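You operate a simulated robot arm through the tools that you are given. There is no shell and no other tool. Be economical: measure what you need, move in short steps, check, and stop when the job is done.

Carry out the task below with a simulated two-armed robot. There is one attempt and no reset: what you move stays moved.

TASK
Hold the orange tray on the clear end of the green work bench steady with one hand and put the thick marker from the clear end of the green work bench in it with the other.

The check looks at the end state, three seconds after you hand in, the way a careful person would. Anything else that was tipped, shoved, dropped, spilled or broken makes it a failure.

THE ROBOT
Two 7-joint arms with two-finger parallel grippers on one trunk, on a base that drives. Base frame: it is fixed to the floor where the robot stands at the start and does not move with it; the origin is under the middle of the robot, x ahead of it, y to its left, z up. Readings come in cm, degrees, newtons and seconds.
The left shoulder is at the start at [7, 13, 118.7], the right one opposite. With the tool pointing down near the work surface each hand reaches from about 22 to 52 cm from the robot's upright axis, wherever it stands, measured 20 degrees to its own side. Places, roughly: orange tray (33x20x6 cm) [60, 30, 90]. Payload 1.57 kg a hand.
The tool frame of a hand sits at the grasp point between the pads (the TCP): z along the fingers, y along the line on which they close. The tips reach 3 cm beyond it. The gripper opens to 8 cm. The fingers are 1.7 cm wide and 1.2 cm thick; the gripper's body (4 by 8.2 cm) begins 8 cm behind the TCP.
Orientation is told as [roll, pitch, yaw] about the base's x, y, z axes, in that order, counted from this pose: with the fingers straight down and closing along the base's y, the tool's x points along the base's -x, its y along +y and its z along -z.

THE INTERFACE
- The arms move only by the tool send_rows. It takes "left_motion", "right_motion" or both (then of equal length, played together; a hand with none holds still); each is a list that holds one entry, the list of rows, each a list of 7 numbers: the shift along the tool's x, y, z in units of 150 mm (1.0 is 150 mm), then the turn, a rotation vector about the tool's x, y, z in units of 60 degrees (1.0 is 60 degrees), then the gripper command, from -1 (fully open) to 1 (shut), values between in proportion. In form: [[[dx, dy, dz, rx, ry, rz, hand], ...]]. A call has 1 to 12 rows; each row is the pose to reach, as a shift and turn from the pose commanded when the call began, along the tool's axes at that moment. A call with a number of a shift or a turn outside -1 to 1 is refused whole. Rows are played at 5 a second. More than 5 cm and 8.6 degrees between two rows, or a gripper value outside its range, and nothing of the call is played. A pose out of reach is approached as far as the arm can. The call stops where the force on the tool passes 40 N (or 10 N more than at its start, if that is more) or the arm is blocked; 0.2 s more then pass. The fingers move at their own pace (about 10.8 cm/s each) and stop on an object; they squeeze with about 43 N. The grip force told is the motor's: it shows also when the fingers shut on nothing. Time passes only in rows, and 0.2 s behind the last, so rows that repeat a pose let the fingers close. It gives the time, the measured TCP pose, the force on the tool (base axes), the opening and the grip force at its end, in the units of the frame above (readings bear some noise), with the torque about the TCP (base axes, N m) and any sound that the robot's microphone picked up.
- Cameras (640 x 400 px; columns grow to the right, rows downward): "scene" is now at [12.07, 3.38, 139.89]; the picture's right is [0.43, -0.90, 0.00], its down [-0.66, -0.31, -0.68] and it looks along [0.62, 0.29, -0.73] (base axes); focal length 287 px, centre (320, 200). "left" rides on the left gripper at [7.2, 0.7, -12.2] in its tool frame; the picture's right is [-0.09, 1.00, 0.00], its down [-0.84, -0.08, -0.54] and it looks along [-0.54, -0.05, 0.84] (tool axes); focal length 238 px, centre (320, 200). "right" rides on the right gripper at [7.2, -0.7, -12.2] in its tool frame; the picture's right is [0.09, 1.00, 0.00], its down [-0.84, 0.08, -0.54] and it looks along [-0.54, 0.05, 0.84] (tool axes); focal length 238 px, centre (320, 200).
- grab_frame(camera): a new picture of that camera. No time passes.
- lift_body(by): slides the trunk up (or, below 0, down) by that many cm; the arms and the scene camera ride with it, the base frame stays. It gives what a move gives, with no picture.
- steer(legs): drives the robot by 1 to 6 legs, each [ahead, left, turn to the left] in cm, cm and degrees, along the robot's own axes; the way and the turn of a leg run together, so that a leg with both is an arc; at most 150 cm and 180 degrees a leg. The arms and the cameras ride along, it lands a little off, and it stops where it bumps. It gives what a move gives.
- turn_head(pan, tilt): turns the head with the scene camera to pan (to the left, within 86 degrees either way) and tilt (down, from -29 to 69), counted from straight ahead of the robot. It gives what a move gives.
- point_at(camera, pixels): for up to 12 pixels [column, row] of the newest picture of that camera ("zoom" is the newest enlarged one), the place [x, y, z] in the base frame of the surface seen there, good to about 0.2 cm. No time passes.
- enlarge(camera, box): a new picture of the part [left, top, right, bottom] of that camera's present view, enlarged. No time passes.
- hand_in(): hands the job in; it is judged then, once.

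Keep the steps short. Do not move on a guess: measure, check each grasp and each placing, and mend mistakes. In all there are 80 turns and 78 pictures (those below and enlarged ones count). Leave the grippers open and the arms clear of the work at the hand-in unless told otherwise, and finish with a single line.

The tools are called after ">>>" as a command line: name --argument value ..., lists and objects as JSON in quotes. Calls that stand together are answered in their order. send_rows: Moves the arms, as the interface text tells. Its arguments: {"type":"object","properties":{"left_motion":{"type":"array","items":{"type":"array","items":{"type":"array","items":{"type":"number"}}}},"right_motion":{"type":"array","items":{"type":"array","items":{"type":"array","items":{"type":"number"}}}}},"required":[]} The other tools are called the same way: lift_body (by) slides the trunk up or down; steer (legs) drives the base; turn_head (pan, tilt) turns the head that bears the scene camera; grab_frame (camera) takes a picture; point_at (camera, pixels) gives the place of the surface under pixels of a picture; enlarge (camera, box) takes an enlarged picture of a part of a camera's view; hand_in () hands the job in.

At the start:

```text
time_s: 0.0
left_position: [21.02, 18.04, 121.72]
left_tcp_rot: [0.1, 0.0, 0.0]
left_contact_force: [0.5, -1.1, 0.0]
left_wrist_torque: [-0.01, -0.03, 0.01]
left_width: 8.01
left_finger_force: 0.0
right_position: [22.69, 1.74, 121.79]
right_tcp_rot: [0.0, 0.0, 0.0]
right_contact_force: [-0.9, 0.3, -0.2]
right_wrist_torque: [-0.01, 0.0, 0.05]
right_width: 8.02
right_finger_force: 0.1
trunk travel left (down, up): [-82.5, 11.5]
robot x, y, heading: [0.33, -0.22, 0.1]
head pan, tilt: [25.2, 46.9]
```

scene: 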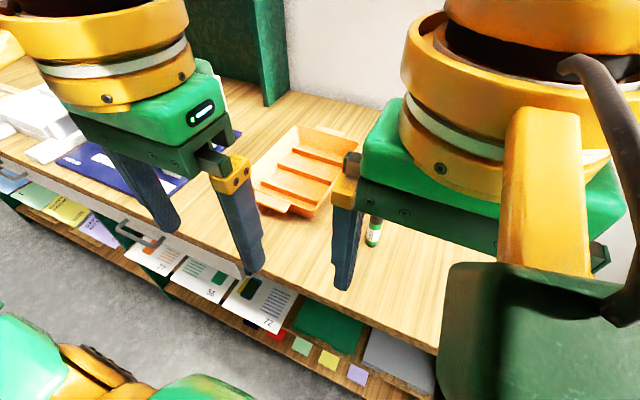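
right: 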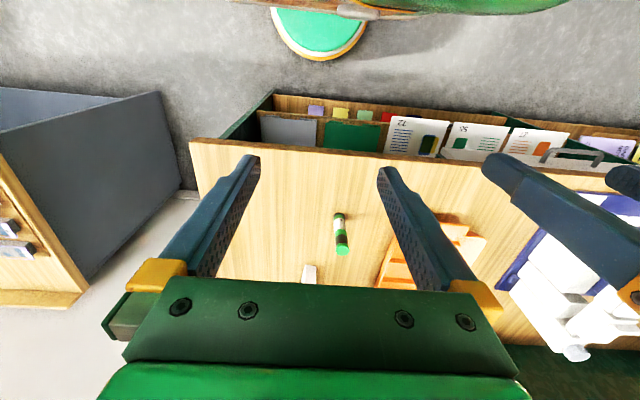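
left: 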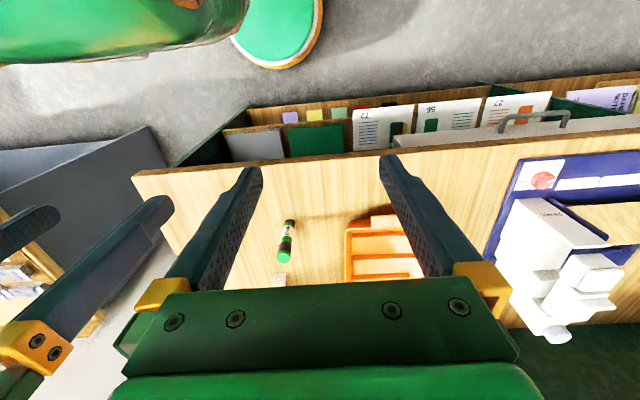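

I see the marker in the right view near (341,235) and in the left view near (287,240), with the tray to its left. I'll measure the marker, tray and bench edge.

>>> point_at --camera "left" --pixels '[[290, 222], [287, 240], [284, 258], [281, 277], [350, 240], [350, 270], [372, 218], [398, 214], [380, 265], [200, 170], [330, 165], [380, 240]]'

>>> point_at --camera "scene" --pixels '[[375, 220], [373, 243], [258, 200], [300, 127], [355, 145], [310, 212], [285, 205], [290, 180], [300, 160], [270, 180], [325, 180], [440, 260]]'

>>> enlarge --camera "scene" --box '[220, 100, 420, 280]'

>>> enlarge --camera "right" --box '[260, 180, 500, 300]'

```text
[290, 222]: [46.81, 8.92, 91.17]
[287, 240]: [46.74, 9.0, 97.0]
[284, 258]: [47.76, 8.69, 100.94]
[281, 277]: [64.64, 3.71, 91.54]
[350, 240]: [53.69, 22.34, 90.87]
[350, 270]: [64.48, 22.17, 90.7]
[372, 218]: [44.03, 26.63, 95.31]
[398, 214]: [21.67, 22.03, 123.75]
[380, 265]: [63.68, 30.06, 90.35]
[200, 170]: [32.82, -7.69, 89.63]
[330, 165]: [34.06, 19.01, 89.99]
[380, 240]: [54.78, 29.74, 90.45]
```

```text
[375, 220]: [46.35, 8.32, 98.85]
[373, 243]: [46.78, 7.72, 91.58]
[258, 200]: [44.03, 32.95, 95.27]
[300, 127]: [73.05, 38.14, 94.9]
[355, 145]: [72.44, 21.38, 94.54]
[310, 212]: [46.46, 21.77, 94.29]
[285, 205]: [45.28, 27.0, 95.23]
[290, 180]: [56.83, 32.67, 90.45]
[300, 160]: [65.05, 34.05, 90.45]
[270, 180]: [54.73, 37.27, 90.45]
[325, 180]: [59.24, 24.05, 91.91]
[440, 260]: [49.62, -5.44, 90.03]
```

```text
2.22 times, centred on (320, 190) of scene
```

zoom: 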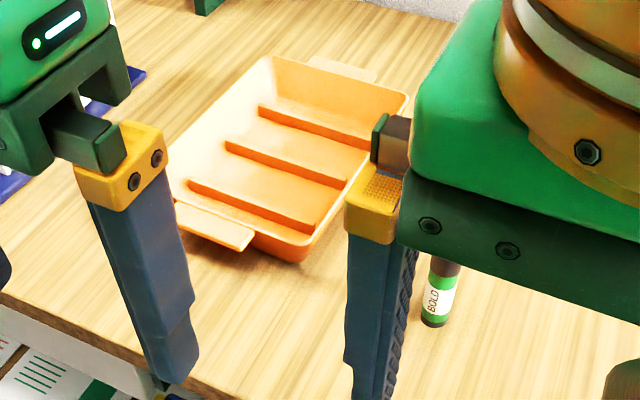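

```text
2.67 times, centred on (380, 240) of right
```

zoom: 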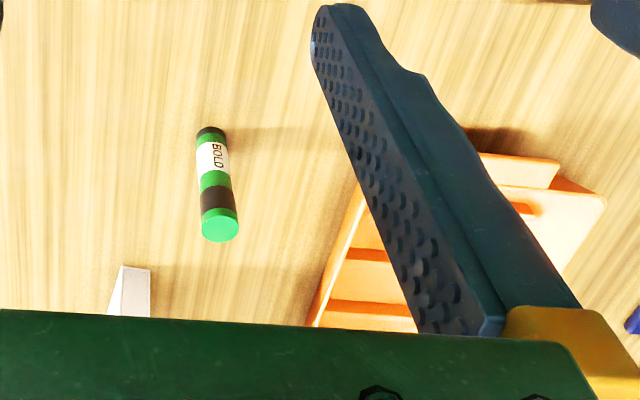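

The marker stands upright at about (47, 8.5), top near z 101. The tray spans about x 42–75, y 22–39, with its rim near z 95 and low ribs running along y. It is too far to reach from here, so I'll check the robot's footprint and the bench front before driving closer.

>>> turn_head --pan 10 --tilt 69

>>> grab_frame --camera "scene"

>>> point_at --camera "left" --pixels '[[280, 40], [278, 65], [320, 20], [150, 40], [300, 140], [480, 125], [520, 130], [230, 150], [330, 158]]'

```text
time_s: 0.8
left_position: [21.18, 18.04, 121.67]
left_tcp_rot: [0.0, 0.0, 0.1]
left_contact_force: [0.9, 0.1, -0.1]
left_wrist_torque: [0.01, 0.0, 0.01]
left_width: 8.01
left_finger_force: 0.0
right_position: [22.66, 1.77, 121.73]
right_tcp_rot: [0.0, 0.0, 0.0]
right_contact_force: [0.6, 0.4, 0.5]
right_wrist_torque: [0.01, 0.03, 0.01]
right_width: 7.99
right_finger_force: 0.0
trunk travel left (down, up): [-82.5, 11.5]
robot x, y, heading: [0.07, -0.01, 0.1]
head pan, tilt: [10.0, 68.8]
```

```text
72 pictures are left
```

scene: 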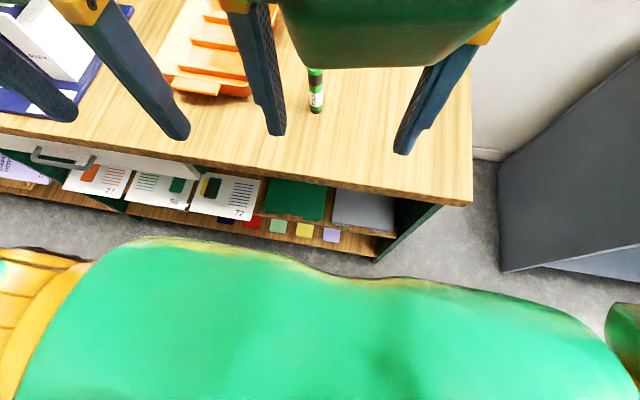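

```text
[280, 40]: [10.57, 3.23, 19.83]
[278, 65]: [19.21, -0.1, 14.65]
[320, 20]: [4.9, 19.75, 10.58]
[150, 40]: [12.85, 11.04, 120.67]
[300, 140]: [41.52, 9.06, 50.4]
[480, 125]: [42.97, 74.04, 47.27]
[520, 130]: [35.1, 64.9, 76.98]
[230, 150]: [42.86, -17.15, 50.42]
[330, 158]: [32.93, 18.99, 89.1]
```

>>> point_at --camera "scene" --pixels '[[210, 243], [150, 245], [330, 290], [205, 210], [235, 215], [150, 205], [40, 160], [300, 250], [230, 225], [190, 290], [375, 255], [250, 170]]'

>>> point_at --camera "right" --pixels '[[320, 55], [318, 60], [300, 50], [345, 50], [320, 40], [400, 150], [330, 150]]'

```text
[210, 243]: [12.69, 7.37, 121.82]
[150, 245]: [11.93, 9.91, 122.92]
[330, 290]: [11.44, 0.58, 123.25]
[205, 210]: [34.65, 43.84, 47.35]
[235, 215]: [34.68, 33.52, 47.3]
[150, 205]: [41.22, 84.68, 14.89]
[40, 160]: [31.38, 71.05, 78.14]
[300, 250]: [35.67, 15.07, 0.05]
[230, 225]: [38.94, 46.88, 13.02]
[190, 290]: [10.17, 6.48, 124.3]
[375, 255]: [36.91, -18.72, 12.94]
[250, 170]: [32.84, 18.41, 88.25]
```

```text
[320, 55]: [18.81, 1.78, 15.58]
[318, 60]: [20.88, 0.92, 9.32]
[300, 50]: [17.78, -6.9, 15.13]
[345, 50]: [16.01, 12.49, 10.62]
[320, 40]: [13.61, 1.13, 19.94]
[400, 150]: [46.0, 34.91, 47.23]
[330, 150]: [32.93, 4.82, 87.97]
```

The base radius is about 21 cm, the bench front is at x≈32.8 and the cards start at x≈34.6. I can drive about 20 cm left and 9 cm ahead without bumping anything.

>>> steer --legs '[[0, 20, 0], [9, 0, 0]]'

>>> turn_head --pan 0 --tilt 50

>>> grab_frame --camera "scene"

>>> grab_frame --camera "left"

>>> grab_frame --camera "right"

```text
time_s: 3.1
left_position: [29.48, 37.8, 121.88]
left_tcp_rot: [0.0, -0.3, 0.0]
left_contact_force: [-0.6, 0.3, 0.1]
left_wrist_torque: [0.01, -0.03, 0.0]
left_width: 7.99
left_finger_force: 0.1
right_position: [31.03, 21.48, 122.0]
right_tcp_rot: [0.0, -0.3, -0.1]
right_contact_force: [-0.2, -0.2, 0.0]
right_wrist_torque: [-0.03, -0.05, -0.01]
right_width: 8.02
right_finger_force: 0.1
trunk travel left (down, up): [-82.5, 11.5]
robot x, y, heading: [8.86, 19.77, -0.5]
head pan, tilt: [10.0, 68.8]
```

```text
time_s: 4.0
left_position: [30.0, 38.01, 121.68]
left_tcp_rot: [0.0, 0.1, 0.0]
left_contact_force: [0.5, -0.6, 0.2]
left_wrist_torque: [-0.01, 0.02, 0.01]
left_width: 8.0
left_finger_force: 0.0
right_position: [31.61, 21.56, 121.82]
right_tcp_rot: [0.0, 0.1, 0.0]
right_contact_force: [0.1, -0.1, 0.1]
right_wrist_torque: [0.0, 0.01, 0.01]
right_width: 8.0
right_finger_force: 0.1
trunk travel left (down, up): [-82.5, 11.5]
robot x, y, heading: [9.03, 20.01, -0.2]
head pan, tilt: [0.0, 50.0]
```

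```text
71 pictures are left
```

scene: 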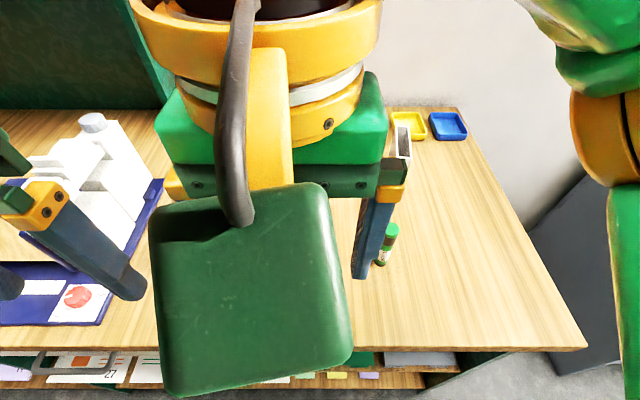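

```text
70 pictures are left
```

left: 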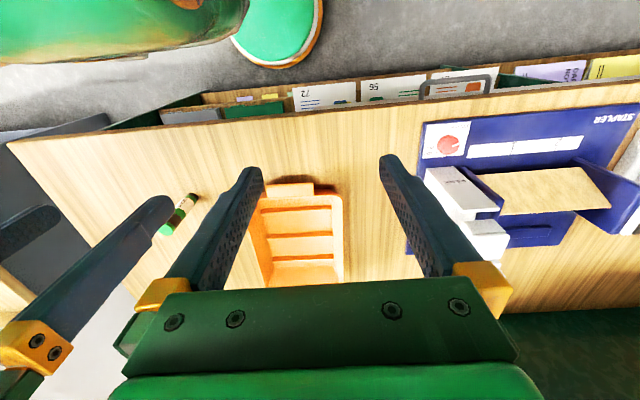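

```text
69 pictures are left
```

right: 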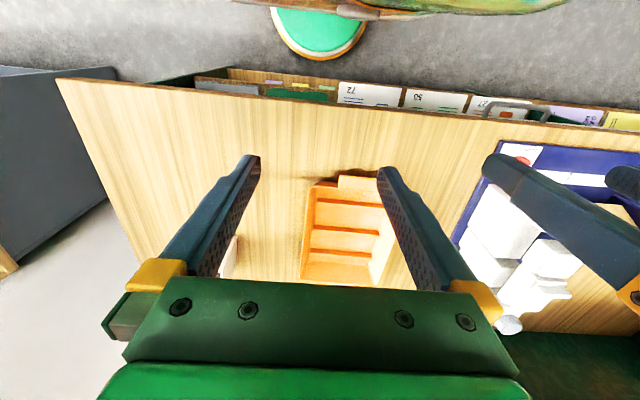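

The tray sits ahead now and the marker is to the right. I'll swing the right hand rightward and yaw it about -60°, ready to approach the upright marker from its right side.

>>> send_rows --right_motion '[[[-0.05, -0.125, 0, 0, 0, 0.125, -1], [-0.1, -0.25, 0, 0, 0, 0.25, -1], [-0.15, -0.375, 0, 0, 0, 0.375, -1], [-0.2, -0.5, 0, 0, 0, 0.5, -1], [-0.25, -0.625, 0, 0, 0, 0.625, -1], [-0.3, -0.75, 0, 0, 0, 0.75, -1], [-0.35, -0.875, 0, 0, 0, 0.875, -1], [-0.4, -1, 0, 0, 0, 1, -1]]]'

```text
time_s: 5.8
left_position: [30.12, 37.81, 121.69]
left_tcp_rot: [0.0, 0.1, 0.0]
left_contact_force: [-0.1, -0.6, 0.5]
left_wrist_torque: [-0.01, 0.0, -0.04]
left_width: 8.02
left_finger_force: 0.0
right_position: [37.58, 6.5, 121.87]
right_tcp_rot: [0.0, 0.1, -60.1]
right_contact_force: [0.5, 0.1, -0.2]
right_wrist_torque: [0.02, -0.01, -0.01]
right_width: 8.0
right_finger_force: 0.1
trunk travel left (down, up): [-82.5, 11.5]
robot x, y, heading: [8.94, 19.97, -0.0]
head pan, tilt: [0.0, 50.0]
```

>>> send_rows --right_motion '[[[-0.234, -0.012, 0, 0, 0, 0.125, -1], [-0.468, -0.024, 0, 0, 0, 0.25, -1], [-0.7, -0.036, 0, 0, 0, 0.375, -1], [-0.935, -0.047, 0, 0, 0, 0.498, -1]]]'

>>> grab_frame --camera "scene"

```text
time_s: 6.8
left_position: [30.07, 37.86, 121.73]
left_tcp_rot: [-0.1, 0.0, 0.0]
left_contact_force: [-0.4, -0.4, 1.0]
left_wrist_torque: [-0.02, -0.01, 0.01]
left_width: 8.0
left_finger_force: 0.0
right_position: [44.14, -6.0, 121.52]
right_tcp_rot: [0.0, 0.0, -89.9]
right_contact_force: [-0.2, -0.8, 0.6]
right_wrist_torque: [0.02, 0.01, 0.01]
right_width: 7.98
right_finger_force: 0.0
trunk travel left (down, up): [-82.5, 11.5]
robot x, y, heading: [8.95, 19.93, 0.2]
head pan, tilt: [0.0, 50.0]
```

```text
68 pictures are left
```

scene: 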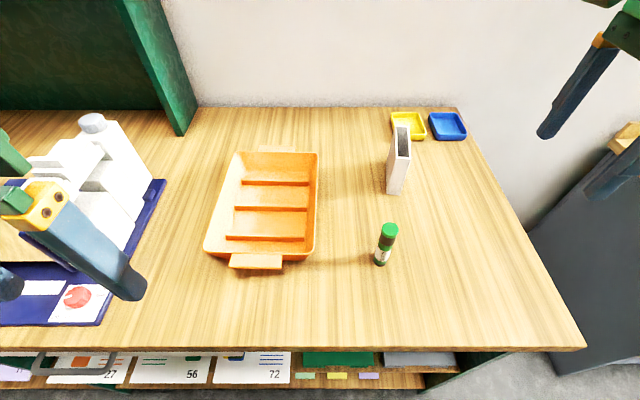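

Now the scene is clear. I'll measure the marker, tray and neighbours precisely.

>>> point_at --camera "scene" --pixels '[[390, 229], [380, 262], [383, 248], [397, 190], [400, 135], [230, 205], [212, 245], [310, 245], [317, 165], [242, 155], [265, 238], [270, 208]]'

>>> enlarge --camera "scene" --box '[190, 130, 430, 280]'

```text
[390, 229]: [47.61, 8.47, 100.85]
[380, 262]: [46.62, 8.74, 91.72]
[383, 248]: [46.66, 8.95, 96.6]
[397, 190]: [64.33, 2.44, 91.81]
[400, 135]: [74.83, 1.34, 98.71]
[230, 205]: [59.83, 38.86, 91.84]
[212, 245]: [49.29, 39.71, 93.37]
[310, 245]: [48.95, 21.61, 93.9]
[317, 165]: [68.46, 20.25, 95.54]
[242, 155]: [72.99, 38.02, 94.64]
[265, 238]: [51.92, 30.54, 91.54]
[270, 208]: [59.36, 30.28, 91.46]
```

```text
2.67 times, centred on (310, 205) of scene
```

zoom: 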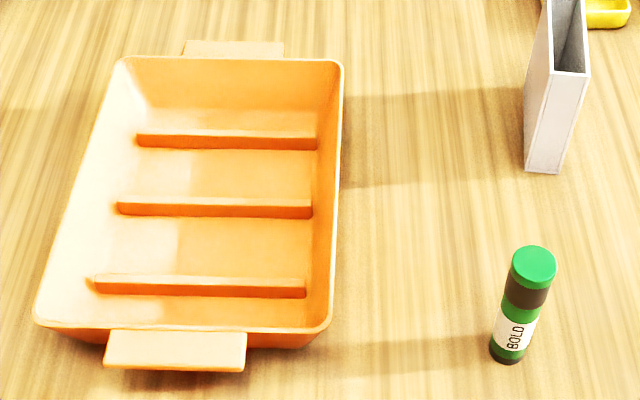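

>>> point_at --camera "zoom" --pixels '[[120, 235], [112, 240], [85, 165], [80, 170], [76, 190], [60, 230], [335, 180], [315, 240], [190, 250], [533, 265], [120, 250], [300, 245]]'

>>> point_at --camera "zoom" --pixels '[[60, 210], [66, 210], [72, 210], [80, 210], [90, 210], [100, 210], [180, 365], [180, 340], [180, 325], [180, 315], [533, 290], [508, 345]]'

```text
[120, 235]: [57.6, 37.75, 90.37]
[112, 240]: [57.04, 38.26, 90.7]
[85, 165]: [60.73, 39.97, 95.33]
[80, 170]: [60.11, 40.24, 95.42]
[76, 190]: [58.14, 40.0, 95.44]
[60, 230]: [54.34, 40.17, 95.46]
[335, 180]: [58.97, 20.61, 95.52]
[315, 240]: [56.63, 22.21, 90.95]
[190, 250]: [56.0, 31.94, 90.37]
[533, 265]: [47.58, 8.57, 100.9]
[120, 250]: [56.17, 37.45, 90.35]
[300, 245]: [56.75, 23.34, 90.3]
```

```text
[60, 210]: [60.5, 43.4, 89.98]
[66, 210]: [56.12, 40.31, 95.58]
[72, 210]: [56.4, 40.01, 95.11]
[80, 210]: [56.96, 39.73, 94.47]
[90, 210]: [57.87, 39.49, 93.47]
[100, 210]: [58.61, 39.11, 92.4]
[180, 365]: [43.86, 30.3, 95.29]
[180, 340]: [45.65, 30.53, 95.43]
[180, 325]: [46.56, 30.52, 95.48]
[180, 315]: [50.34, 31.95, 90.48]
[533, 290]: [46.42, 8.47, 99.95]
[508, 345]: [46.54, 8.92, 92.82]
```

The tray's left wall has its rim at y≈40.2, z≈95.5 and slants in to y≈38 at the floor. The floor is at z 90.4, and the second compartment spans x≈52.5–59. The marker axis is at (47.7, 8.5). Next I'll tilt the right hand toward +y while lowering it clear of the marker.

>>> send_rows --right_motion '[[[-0.017, 0.03, 0.066, 0, 0.125, 0, -1], [-0.033, 0.06, 0.133, 0, 0.25, 0, -1], [-0.05, 0.09, 0.2, 0, 0.375, 0, -1], [-0.067, 0.12, 0.267, 0, 0.5, 0, -1], [-0.083, 0.15, 0.333, 0, 0.625, 0, -1], [-0.1, 0.18, 0.4, 0, 0.75, 0, -1], [-0.117, 0.21, 0.467, 0, 0.875, 0, -1], [-0.133, 0.235, 0.533, 0, 1, 0, -1]]]'

>>> grab_frame --camera "right"

```text
time_s: 8.6
left_position: [30.1, 37.87, 121.69]
left_tcp_rot: [0.1, 0.0, 0.0]
left_contact_force: [-0.5, 0.3, 0.7]
left_wrist_torque: [0.01, 0.01, 0.01]
left_width: 7.99
left_finger_force: 0.0
right_position: [46.99, -7.36, 114.01]
right_tcp_rot: [-1.1, 58.0, -90.2]
right_contact_force: [0.4, 0.0, 0.0]
right_wrist_torque: [-0.01, 0.01, 0.05]
right_width: 7.98
right_finger_force: 0.1
right hand out of reach, approached as far as the arm can: row 8
trunk travel left (down, up): [-82.5, 11.5]
robot x, y, heading: [8.91, 20.04, 0.1]
head pan, tilt: [0.0, 50.0]
```

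```text
66 pictures are left
```

right: 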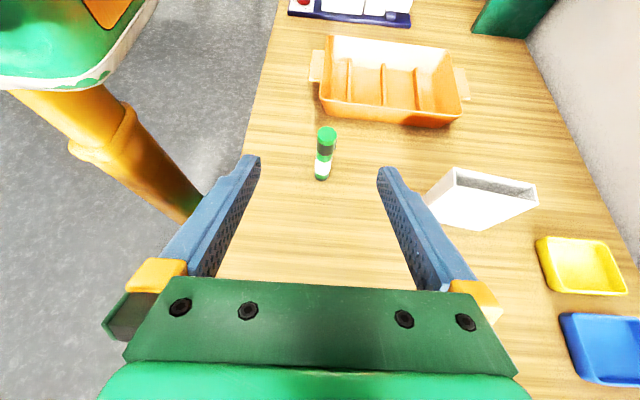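

The arm reached 58° tilt just at its limit out there. Nearer the marker should be easier, so I'll go down to the pre-grasp at about (47.7, -2, 99) and tilt 10° more.

>>> send_rows --right_motion '[[[-0.16, 0, 0.207, 0, 0, 0, -1], [-0.319, 0, 0.415, 0, 0, 0, -1], [-0.478, 0, 0.62, 0, 0.05, 0, -1], [-0.637, 0, 0.83, 0, 0.11, 0, -1], [-0.637, 0, 0.83, 0, 0.1667, 0, -1]]]'

>>> grab_frame --camera "right"

>>> grab_frame --camera "scene"

```text
time_s: 9.8
left_position: [30.05, 38.0, 121.64]
left_tcp_rot: [0.1, 0.0, -0.1]
left_contact_force: [0.7, 0.5, 0.2]
left_wrist_torque: [0.01, 0.02, -0.01]
left_width: 8.01
left_finger_force: 0.0
right_position: [47.3, -1.38, 99.68]
right_tcp_rot: [0.1, 70.0, -89.8]
right_contact_force: [-0.1, -0.3, -1.0]
right_wrist_torque: [0.03, 0.0, -0.01]
right_width: 7.99
right_finger_force: 0.1
trunk travel left (down, up): [-82.5, 11.5]
robot x, y, heading: [9.15, 19.69, -0.1]
head pan, tilt: [0.0, 50.0]
```

```text
65 pictures are left
```

right: 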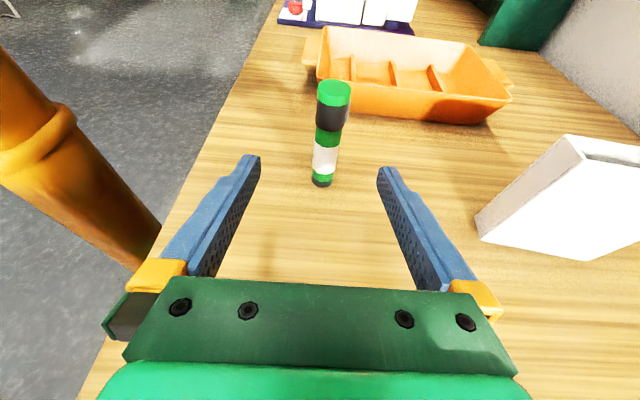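

```text
64 pictures are left
```

scene: 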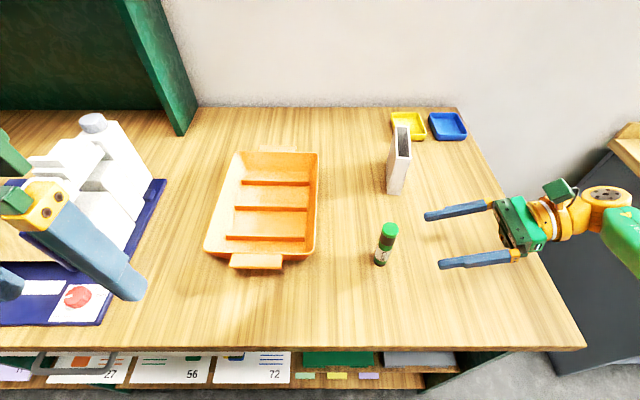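

The marker sits centred between the fingers at (325,180) and 70° was reached. I'll tilt to 80° and advance so the marker lies near the fingertips at z≈97.

>>> send_rows --right_motion '[[[0, 0.01, 0.05, 0, 0.1, 0, -1], [0.01, 0.02, 0.2, 0, 0.1667, 0, -1], [0.02, 0.02, 0.33, 0, 0.1667, 0, -1], [0.03, 0.02, 0.46, 0, 0.1667, 0, -1], [0.039, 0.02, 0.575, 0, 0.1667, 0, -1]]]'

>>> grab_frame --camera "right"

>>> enlarge --camera "scene" --box '[310, 190, 550, 340]'

```text
time_s: 11.0
left_position: [30.09, 37.98, 121.75]
left_tcp_rot: [0.0, 0.0, 0.0]
left_contact_force: [0.0, 0.1, 0.1]
left_wrist_torque: [0.02, 0.01, -0.01]
left_width: 7.99
left_finger_force: 0.0
right_position: [47.27, 7.02, 97.05]
right_tcp_rot: [-0.2, 80.0, -90.1]
right_contact_force: [-0.1, 0.6, 0.1]
right_wrist_torque: [0.02, -0.01, 0.0]
right_width: 8.0
right_finger_force: 0.0
trunk travel left (down, up): [-82.5, 11.5]
robot x, y, heading: [8.9, 19.75, 0.1]
head pan, tilt: [0.0, 50.0]
```

```text
63 pictures are left
```

right: 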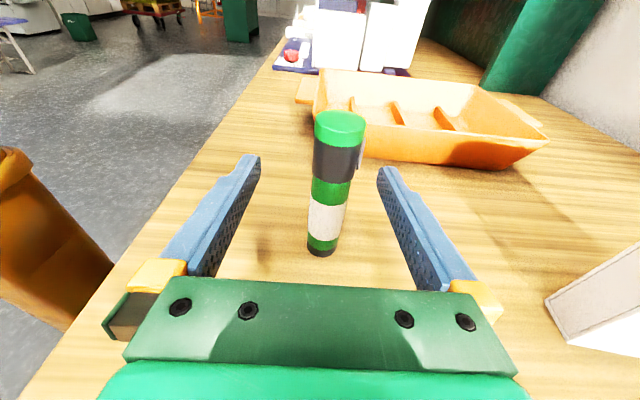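

```text
2.67 times, centred on (430, 265) of scene
```

zoom: 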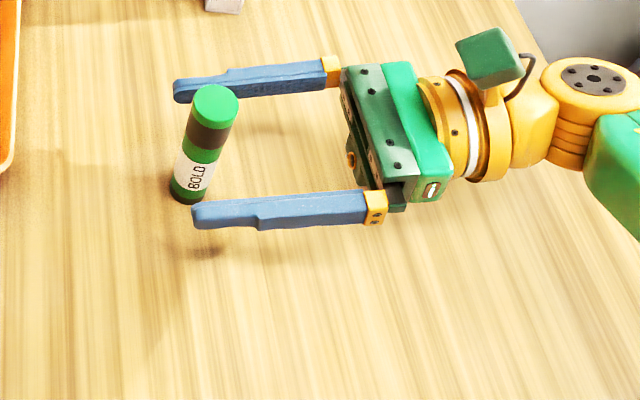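

The marker is between the fingertips. I'll nudge 0.3 cm to centre it, then close.

>>> send_rows --right_motion '[[[0, 0.022, 0, 0, 0, 0, -1], [0, 0.022, 0, 0, 0, 0, 0.2], [0, 0.022, 0, 0, 0, 0, 1], [0, 0.022, 0, 0, 0, 0, 1], [0, 0.022, 0, 0, 0, 0, 1]]]'

>>> grab_frame --camera "right"

```text
time_s: 12.2
left_position: [30.1, 37.93, 121.67]
left_tcp_rot: [0.0, 0.0, 0.0]
left_contact_force: [0.0, -0.1, 0.1]
left_wrist_torque: [0.03, -0.01, -0.02]
left_width: 8.0
left_finger_force: 0.0
right_position: [47.57, 6.93, 97.16]
right_tcp_rot: [0.0, 80.0, -89.6]
right_contact_force: [-0.4, -0.2, -0.4]
right_wrist_torque: [0.06, 0.01, -0.01]
right_width: 2.38
right_finger_force: 35.9
trunk travel left (down, up): [-82.5, 11.5]
robot x, y, heading: [9.02, 19.96, -0.1]
head pan, tilt: [0.0, 50.0]
heard: snap
```

```text
61 pictures are left
```

right: 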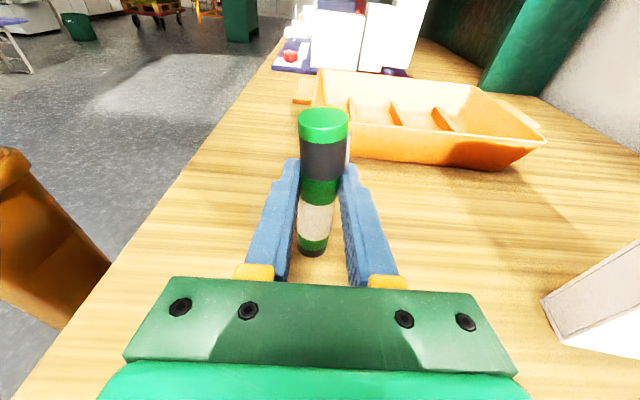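

Gripped at 2.38 cm width. Now I'll lift straight up 13 cm.

>>> send_rows --right_motion '[[[0.1, 0, -0.018, 0, 0, 0, 1], [0.35, 0, -0.062, 0, 0, 0, 1], [0.6, 0, -0.106, 0, 0, 0, 1], [0.854, 0, -0.15, 0, 0, 0, 1]]]'

>>> grab_frame --camera "scene"

```text
time_s: 13.2
left_position: [30.02, 37.95, 121.72]
left_tcp_rot: [0.1, 0.0, 0.0]
left_contact_force: [0.2, 1.3, -0.5]
left_wrist_torque: [0.01, 0.01, 0.01]
left_width: 7.99
left_finger_force: 0.0
right_position: [47.61, 6.73, 110.07]
right_tcp_rot: [0.0, 80.0, -89.9]
right_contact_force: [0.0, 0.4, -0.8]
right_wrist_torque: [-0.03, 0.04, -0.04]
right_width: 2.39
right_finger_force: 35.8
trunk travel left (down, up): [-82.5, 11.5]
robot x, y, heading: [9.01, 19.98, -0.1]
head pan, tilt: [0.0, 50.0]
```

```text
60 pictures are left
```

scene: 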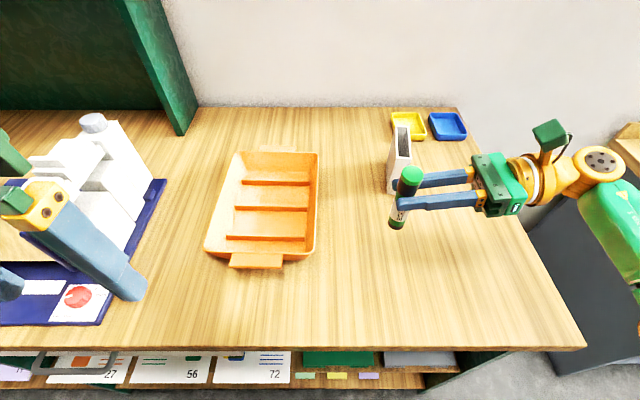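

The marker is held and lifted. Before bringing in the left hand, I'll check the height of the machine and binder left of the tray.

>>> point_at --camera "scene" --pixels '[[93, 120], [110, 140], [140, 190], [60, 165], [100, 200], [150, 200], [110, 225], [165, 180], [130, 230], [90, 175]]'

```text
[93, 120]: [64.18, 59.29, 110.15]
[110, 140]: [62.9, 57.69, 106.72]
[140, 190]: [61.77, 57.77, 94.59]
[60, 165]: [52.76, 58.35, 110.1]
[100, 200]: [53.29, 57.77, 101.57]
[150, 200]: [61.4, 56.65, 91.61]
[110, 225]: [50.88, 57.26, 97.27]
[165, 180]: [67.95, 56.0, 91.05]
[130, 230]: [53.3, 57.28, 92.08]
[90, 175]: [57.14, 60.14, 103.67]
```

The machine starts at y≥57, so there is clearance. I'll move the left hand forward with a 24° outward lean and partly close it to about 5 cm.

>>> send_rows --left_motion '[[[-0.23, 0.07, 0.1, 0.1, 0, 0, -0.25], [-0.46, 0.14, 0.25, 0.2, 0, 0, -0.25], [-0.7, 0.2, 0.4, 0.3, 0, 0, -0.25], [-0.93, 0.27, 0.53, 0.4, 0, 0, -0.25]]]'

```text
time_s: 14.2
left_position: [44.1, 42.26, 113.85]
left_tcp_rot: [-24.1, 0.2, 0.0]
left_contact_force: [0.5, 0.3, 0.3]
left_wrist_torque: [0.01, -0.01, -0.01]
left_width: 5.01
left_finger_force: 0.0
right_position: [47.75, 6.86, 109.94]
right_tcp_rot: [-0.6, 79.9, -90.5]
right_contact_force: [-0.4, -0.3, -0.3]
right_wrist_torque: [-0.03, -0.03, -0.02]
right_width: 2.4
right_finger_force: 36.0
trunk travel left (down, up): [-82.5, 11.5]
robot x, y, heading: [8.83, 19.88, 0.2]
head pan, tilt: [0.0, 50.0]
```

>>> send_rows --left_motion '[[[-0.14, 0.092, 0.208, 0, 0, 0, -0.25], [-0.27, 0.185, 0.416, 0, 0, 0, -0.25], [-0.4, 0.277, 0.624, 0, 0, 0, -0.25], [-0.527, 0.37, 0.832, 0, 0, 0, -0.25]]]'

>>> grab_frame --camera "left"

>>> grab_frame --camera "scene"

```text
time_s: 15.2
left_position: [51.23, 41.51, 100.4]
left_tcp_rot: [-23.8, -0.1, 0.1]
left_contact_force: [0.3, -0.4, 0.1]
left_wrist_torque: [-0.03, -0.01, 0.02]
left_width: 5.01
left_finger_force: 0.0
left hand out of reach, approached as far as the arm can: row 4
right_position: [47.59, 6.69, 109.94]
right_tcp_rot: [-0.3, 80.0, -90.3]
right_contact_force: [0.5, -0.5, 0.0]
right_wrist_torque: [0.01, 0.02, 0.01]
right_width: 2.4
right_finger_force: 35.7
trunk travel left (down, up): [-82.5, 11.5]
robot x, y, heading: [9.02, 19.76, -0.1]
head pan, tilt: [0.0, 50.0]
```

```text
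59 pictures are left
```

left: 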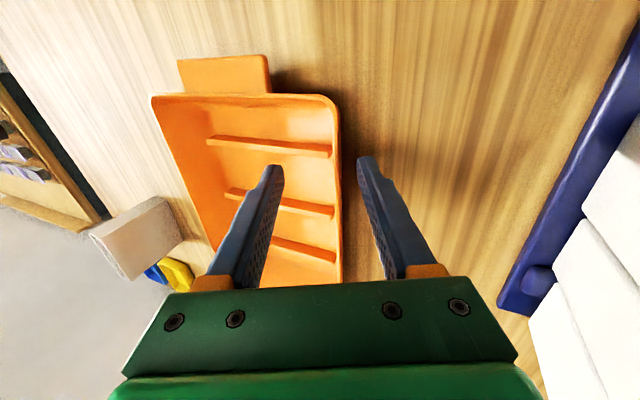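

```text
58 pictures are left
```

scene: 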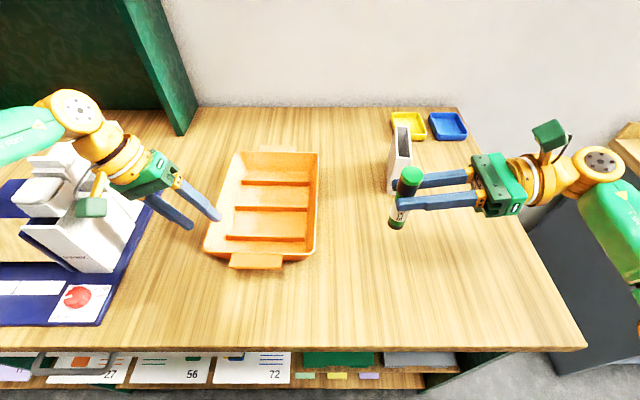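

It stopped a little short at x 51.2. I'll use x≈50.2, still on the straight part of the wall, and come down slightly, then check alignment.

>>> send_rows --left_motion '[[[0.06, 0, 0, 0, 0, 0, -0.25], [0.12, 0, 0.05, 0, 0, 0, -0.25], [0.12, 0, 0.12, 0, 0, 0, -0.25]]]'

>>> grab_frame --camera "left"

>>> enlarge --camera "scene" --box '[90, 140, 330, 290]'

```text
time_s: 16.0
left_position: [49.15, 40.66, 98.84]
left_tcp_rot: [-24.0, 0.0, 0.1]
left_contact_force: [-0.1, 0.9, -1.0]
left_wrist_torque: [-0.03, -0.01, 0.0]
left_width: 5.02
left_finger_force: 0.2
right_position: [47.69, 6.75, 109.93]
right_tcp_rot: [-0.2, 80.0, -90.0]
right_contact_force: [-0.1, -1.2, -0.4]
right_wrist_torque: [-0.02, 0.01, 0.01]
right_width: 2.38
right_finger_force: 36.2
trunk travel left (down, up): [-82.5, 11.5]
robot x, y, heading: [9.0, 20.07, 0.1]
head pan, tilt: [0.0, 50.0]
```

```text
57 pictures are left
```

left: 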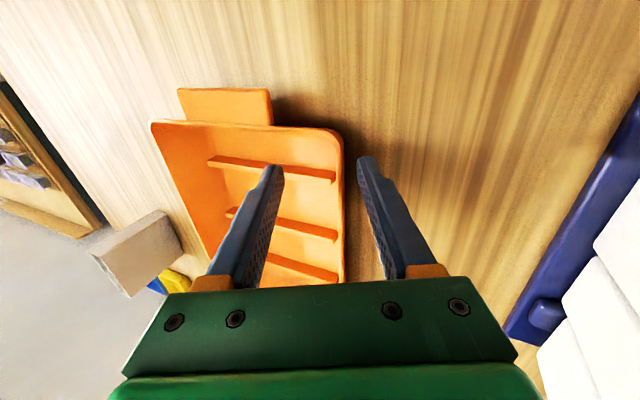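

```text
2.67 times, centred on (210, 215) of scene
```

zoom: 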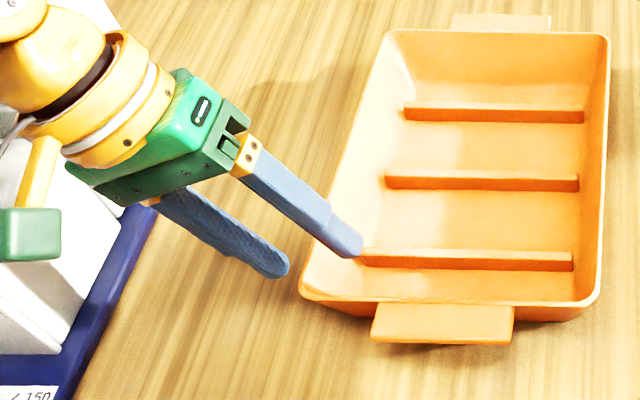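

The wall line is about 1.05 cm to the outer side of the hand's centre. I'll shift outward and 1 cm forward.

>>> send_rows --left_motion '[[[-0.04, 0.04, 0.0, 0, 0, 0, -0.25], [-0.08, 0.07, 0.02, 0, 0, 0, -0.25], [-0.08, 0.07, 0.04, 0, 0, 0, -0.25]]]'

>>> grab_frame --camera "left"

```text
time_s: 16.8
left_position: [49.8, 41.0, 98.09]
left_tcp_rot: [-23.8, 0.0, 0.1]
left_contact_force: [0.3, 0.3, -0.6]
left_wrist_torque: [-0.03, -0.01, 0.02]
left_width: 4.99
left_finger_force: 0.2
left hand out of reach, approached as far as the arm can: row 2, 3
right_position: [47.56, 6.77, 110.03]
right_tcp_rot: [0.0, 80.0, -89.9]
right_contact_force: [-0.9, -0.6, 0.0]
right_wrist_torque: [-0.04, -0.01, 0.0]
right_width: 2.39
right_finger_force: 36.0
trunk travel left (down, up): [-82.5, 11.5]
robot x, y, heading: [8.92, 19.88, -0.0]
head pan, tilt: [0.0, 50.0]
```

```text
55 pictures are left
```

left: 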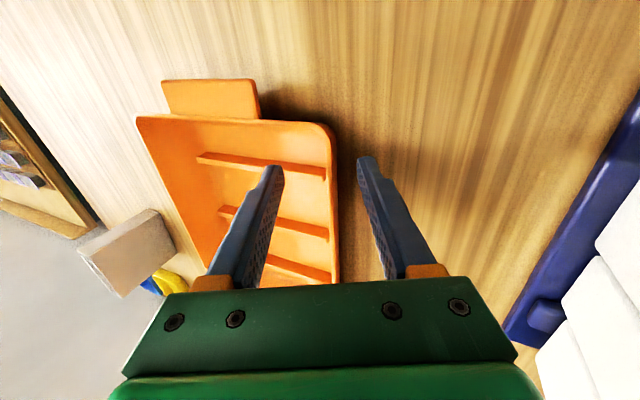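

The left arm is at its reach limit. I'll raise that hand 3 cm along its axis, then drive the base 3 cm left and 1 cm ahead, which leaves the base front at about x 31.

>>> send_rows --left_motion '[[[0, 0, -0.1, 0, 0, 0, -0.25], [0, 0, -0.22, 0, 0, 0, -0.25]]]'

>>> steer --legs '[[1, 3, 0]]'

>>> grab_frame --camera "left"

```text
time_s: 17.4
left_position: [49.99, 42.47, 101.3]
left_tcp_rot: [-24.0, 0.0, 0.0]
left_contact_force: [-0.4, 0.2, 0.3]
left_wrist_torque: [-0.03, -0.01, 0.0]
left_width: 4.99
left_finger_force: 0.1
right_position: [47.59, 6.73, 109.98]
right_tcp_rot: [0.1, 80.0, -89.8]
right_contact_force: [-0.5, -0.4, -0.4]
right_wrist_torque: [0.01, 0.0, -0.02]
right_width: 2.4
right_finger_force: 36.6
trunk travel left (down, up): [-82.5, 11.5]
robot x, y, heading: [8.88, 19.94, 0.2]
head pan, tilt: [0.0, 50.0]
```

```text
time_s: 18.2
left_position: [50.8, 45.01, 101.54]
left_tcp_rot: [-23.7, -0.1, -0.1]
left_contact_force: [-0.1, 0.1, 0.7]
left_wrist_torque: [0.06, 0.02, 0.01]
left_width: 4.99
left_finger_force: 0.1
right_position: [48.39, 9.17, 110.04]
right_tcp_rot: [0.5, 80.4, -89.5]
right_contact_force: [-0.3, 0.5, -0.8]
right_wrist_torque: [0.02, 0.04, -0.04]
right_width: 2.37
right_finger_force: 36.4
trunk travel left (down, up): [-82.5, 11.5]
robot x, y, heading: [10.09, 22.79, -0.2]
head pan, tilt: [0.0, 50.0]
```

```text
54 pictures are left
```

left: 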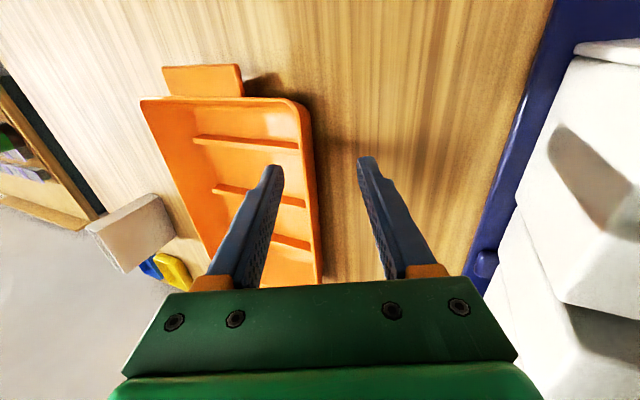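

>>> send_rows --left_motion '[[[0, -0.07, 0.1, 0, 0, 0, -0.25], [-0.01, -0.143, 0.2, 0, 0, 0, -0.25], [-0.01, -0.143, 0.2, 0, 0, 0, -0.25]]]'

>>> grab_frame --camera "left"

>>> enlarge --camera "scene" --box '[110, 140, 350, 290]'

```text
time_s: 19.0
left_position: [51.19, 42.21, 99.39]
left_tcp_rot: [-24.1, 0.1, -0.1]
left_contact_force: [-0.8, 0.7, 0.1]
left_wrist_torque: [-0.02, 0.0, -0.01]
left_width: 5.01
left_finger_force: 0.1
right_position: [48.58, 9.78, 109.99]
right_tcp_rot: [0.0, 80.0, -90.0]
right_contact_force: [-0.1, -0.2, -0.5]
right_wrist_torque: [-0.02, 0.0, -0.01]
right_width: 2.38
right_finger_force: 35.7
trunk travel left (down, up): [-82.5, 11.5]
robot x, y, heading: [9.85, 22.85, -0.2]
head pan, tilt: [0.0, 50.0]
```

```text
53 pictures are left
```

left: 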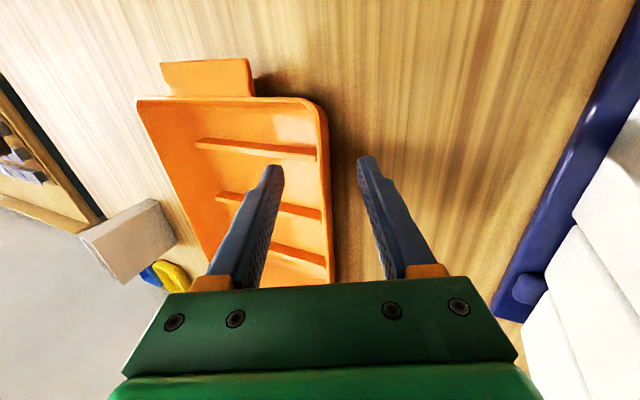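

```text
2.67 times, centred on (230, 215) of scene
```

zoom: 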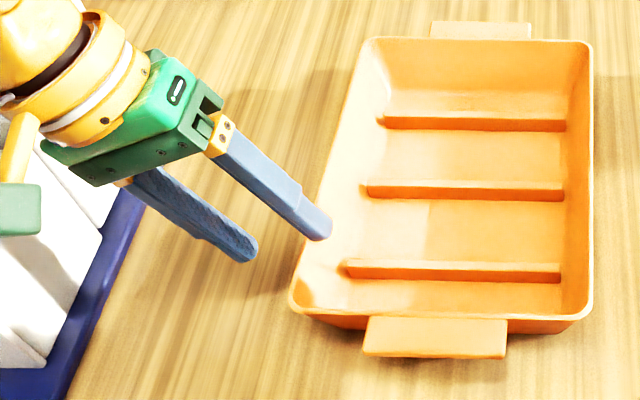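

>>> point_at --camera "left" --pixels '[[327, 160], [323, 160], [329, 190], [325, 190], [332, 230], [330, 250]]'

>>> point_at --camera "zoom" --pixels '[[300, 265], [306, 250], [350, 90], [355, 70]]'

```text
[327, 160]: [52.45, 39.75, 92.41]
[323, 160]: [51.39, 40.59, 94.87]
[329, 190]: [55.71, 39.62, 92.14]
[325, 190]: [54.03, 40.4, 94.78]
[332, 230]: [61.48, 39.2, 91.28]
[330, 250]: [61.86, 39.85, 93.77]
```

```text
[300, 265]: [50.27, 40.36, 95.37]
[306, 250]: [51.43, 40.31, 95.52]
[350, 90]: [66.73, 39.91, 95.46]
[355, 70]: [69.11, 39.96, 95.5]
```

The rim centre (y≈40.3) lines up with the hand's axis. I'll descend 4.2 cm along the tool and close gently on the wall.

>>> send_rows --left_motion '[[[0, -0.005, 0.1, 0, 0, 0, -0.25], [0, -0.008, 0.2, 0, 0, 0, -0.25], [0, -0.008, 0.28, 0, 0, 0, -0.25]]]'

>>> grab_frame --camera "left"

>>> enlarge --camera "scene" --box '[110, 140, 350, 290]'

```text
time_s: 19.8
left_position: [50.99, 40.37, 95.65]
left_tcp_rot: [-24.0, 0.0, -0.1]
left_contact_force: [0.3, -0.2, -0.3]
left_wrist_torque: [0.01, -0.02, 0.01]
left_width: 5.01
left_finger_force: 0.0
right_position: [48.57, 9.7, 109.94]
right_tcp_rot: [-0.2, 80.0, -90.0]
right_contact_force: [0.2, -0.3, -0.1]
right_wrist_torque: [-0.01, -0.01, 0.01]
right_width: 2.39
right_finger_force: 36.2
trunk travel left (down, up): [-82.5, 11.5]
robot x, y, heading: [9.89, 22.76, -0.0]
head pan, tilt: [0.0, 50.0]
```

```text
51 pictures are left
```

left: 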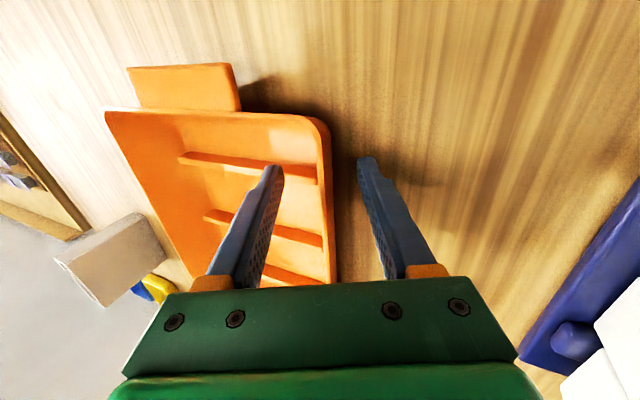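

```text
2.67 times, centred on (230, 215) of scene
```

zoom: 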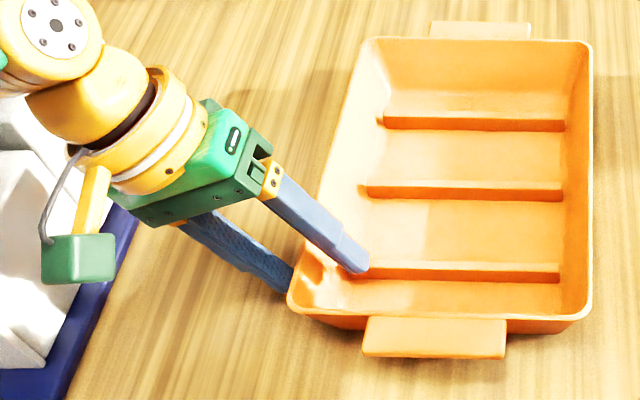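

Both fingers straddle the left wall. I'll close slowly.

>>> send_rows --left_motion '[[[0, 0, 0, 0, 0, 0, 0.2], [0, 0, 0, 0, 0, 0, 0.5], [0, 0, 0, 0, 0, 0, 0.7], [0, 0, 0, 0, 0, 0, 1], [0, 0, 0, 0, 0, 0, 1]]]'

>>> enlarge --camera "scene" --box '[110, 140, 350, 290]'

```text
time_s: 21.0
left_position: [50.98, 40.54, 95.62]
left_tcp_rot: [-23.9, 0.1, 0.0]
left_contact_force: [0.8, -0.6, -1.7]
left_wrist_torque: [0.19, 0.13, -0.03]
left_width: 0.35
left_finger_force: 24.3
right_position: [48.66, 9.75, 109.92]
right_tcp_rot: [-0.2, 80.0, -90.0]
right_contact_force: [0.2, -0.3, -0.5]
right_wrist_torque: [0.02, -0.04, -0.02]
right_width: 2.4
right_finger_force: 35.3
trunk travel left (down, up): [-82.5, 11.5]
robot x, y, heading: [9.97, 22.92, -0.4]
head pan, tilt: [0.0, 50.0]
```

```text
2.67 times, centred on (230, 215) of scene
```

zoom: 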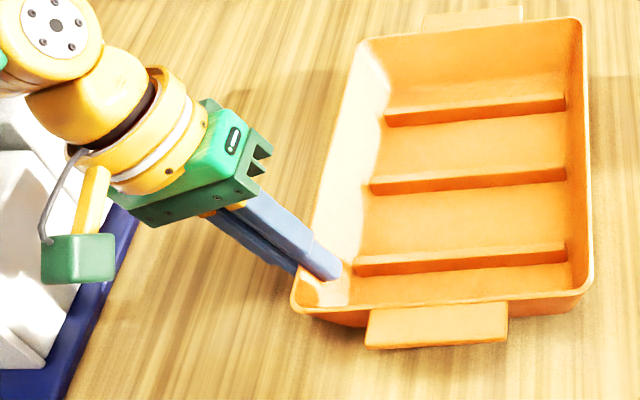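

The wall is gripped (0.35 cm), but the tray seems to have tilted a bit. I'll measure the right side.

>>> point_at --camera "zoom" --pixels '[[585, 120], [588, 260], [583, 30], [365, 50], [470, 215], [400, 215], [550, 215], [440, 340], [315, 225], [470, 18]]'

```text
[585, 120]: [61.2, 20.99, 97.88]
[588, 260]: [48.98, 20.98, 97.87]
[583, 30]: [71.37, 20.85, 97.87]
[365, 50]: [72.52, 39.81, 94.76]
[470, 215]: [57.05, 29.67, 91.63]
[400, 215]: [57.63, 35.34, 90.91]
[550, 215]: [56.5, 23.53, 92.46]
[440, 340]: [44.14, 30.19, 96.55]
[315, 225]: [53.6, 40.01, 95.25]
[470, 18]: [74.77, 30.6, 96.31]
```

The right side is up about 2.3 cm, roughly 7°. I'll turn the held wall back level about base x, lifting 0.2 cm so it doesn't press into the bench.

>>> send_rows --left_motion '[[[0, 0, -0.004, -0.03, 0, 0, 1], [0, 0, -0.008, -0.06, 0, 0, 1], [0, 0, -0.012, -0.09, 0, 0, 1], [0, 0, -0.012, -0.115, 0, 0, 1], [0, 0, -0.012, -0.115, 0, 0, 1]]]'

>>> enlarge --camera "scene" --box '[110, 140, 350, 290]'

>>> point_at --camera "zoom" --pixels '[[588, 120], [590, 260], [585, 40], [365, 50], [470, 215], [400, 215], [545, 215], [440, 345], [315, 225], [470, 25]]'

```text
time_s: 22.2
left_position: [51.09, 40.64, 95.95]
left_tcp_rot: [-17.0, 0.0, -0.1]
left_contact_force: [0.0, 0.3, -2.5]
left_wrist_torque: [0.2, 0.22, -0.03]
left_width: 0.34
left_finger_force: 24.2
right_position: [48.63, 9.73, 110.05]
right_tcp_rot: [-0.1, 80.0, -90.0]
right_contact_force: [-0.2, 0.2, -0.5]
right_wrist_torque: [-0.01, 0.01, 0.0]
right_width: 2.35
right_finger_force: 35.6
trunk travel left (down, up): [-82.5, 11.5]
robot x, y, heading: [10.48, 22.9, -0.1]
head pan, tilt: [0.0, 50.0]
```

```text
2.67 times, centred on (230, 215) of scene
```

zoom: 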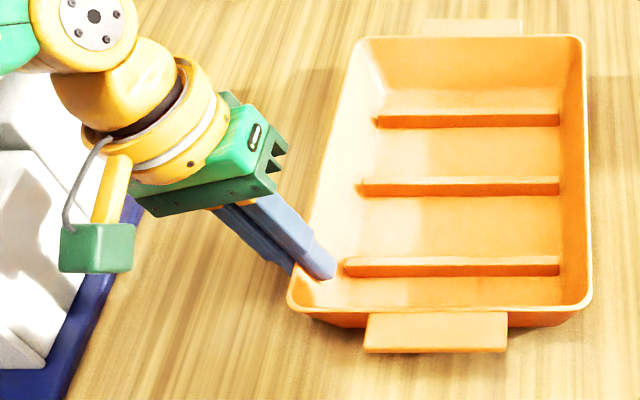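

```text
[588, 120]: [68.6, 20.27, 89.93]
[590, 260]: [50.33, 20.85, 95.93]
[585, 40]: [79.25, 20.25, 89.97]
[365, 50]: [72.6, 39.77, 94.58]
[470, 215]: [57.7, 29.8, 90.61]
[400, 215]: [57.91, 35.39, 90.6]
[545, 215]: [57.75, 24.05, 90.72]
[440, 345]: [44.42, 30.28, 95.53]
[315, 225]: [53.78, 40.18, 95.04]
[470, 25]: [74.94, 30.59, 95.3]
```

The tray is level again, about 0.2 cm light on the bench. I'll ease it down 0.15 cm while the right hand starts rotating the marker toward horizontal and moves toward the tray.

>>> send_rows --left_motion '[[[0, 0, 0.005, 0, 0, 0, 1], [0, 0, 0.01, 0, 0, 0, 1], [0, 0, 0.01, 0, 0, 0, 1], [0, 0, 0.01, 0, 0, 0, 1], [0, 0, 0.01, 0, 0, 0, 1], [0, 0, 0.01, 0, 0, 0, 1], [0, 0, 0.01, 0, 0, 0, 1], [0, 0, 0.01, 0, 0, 0, 1]]]' --right_motion '[[[0.06, 0, 0.1, 0, -0.125, 0, 1], [0.12, 0, 0.2, 0, -0.25, 0, 1], [0.18, 0, 0.3, 0, -0.375, 0, 1], [0.24, 0, 0.4, 0, -0.5, 0, 1], [0.3, 0, 0.5, 0, -0.625, 0, 1], [0.36, 0, 0.6, 0, -0.75, 0, 1], [0.42, 0, 0.7, 0, -0.875, 0, 1], [0.479, 0, 0.796, 0, -1, 0, 1]]]'

>>> grab_frame --camera "scene"

```text
time_s: 24.0
left_position: [51.0, 40.62, 95.73]
left_tcp_rot: [-17.1, 0.0, -0.2]
left_contact_force: [0.9, 0.7, 3.9]
left_wrist_torque: [0.15, 0.11, -0.02]
left_width: 0.34
left_finger_force: 24.1
right_position: [48.72, 23.03, 114.97]
right_tcp_rot: [0.0, 19.8, -89.9]
right_contact_force: [0.2, -0.9, -0.5]
right_wrist_torque: [-0.02, 0.0, -0.01]
right_width: 2.38
right_finger_force: 36.0
trunk travel left (down, up): [-82.5, 11.5]
robot x, y, heading: [9.81, 23.12, -0.4]
head pan, tilt: [0.0, 50.0]
```

```text
47 pictures are left
```

scene: 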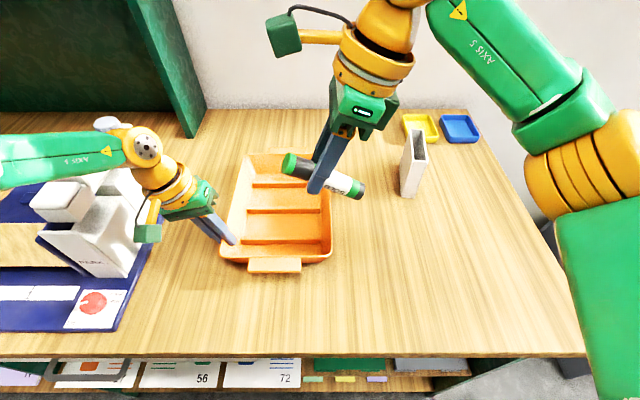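

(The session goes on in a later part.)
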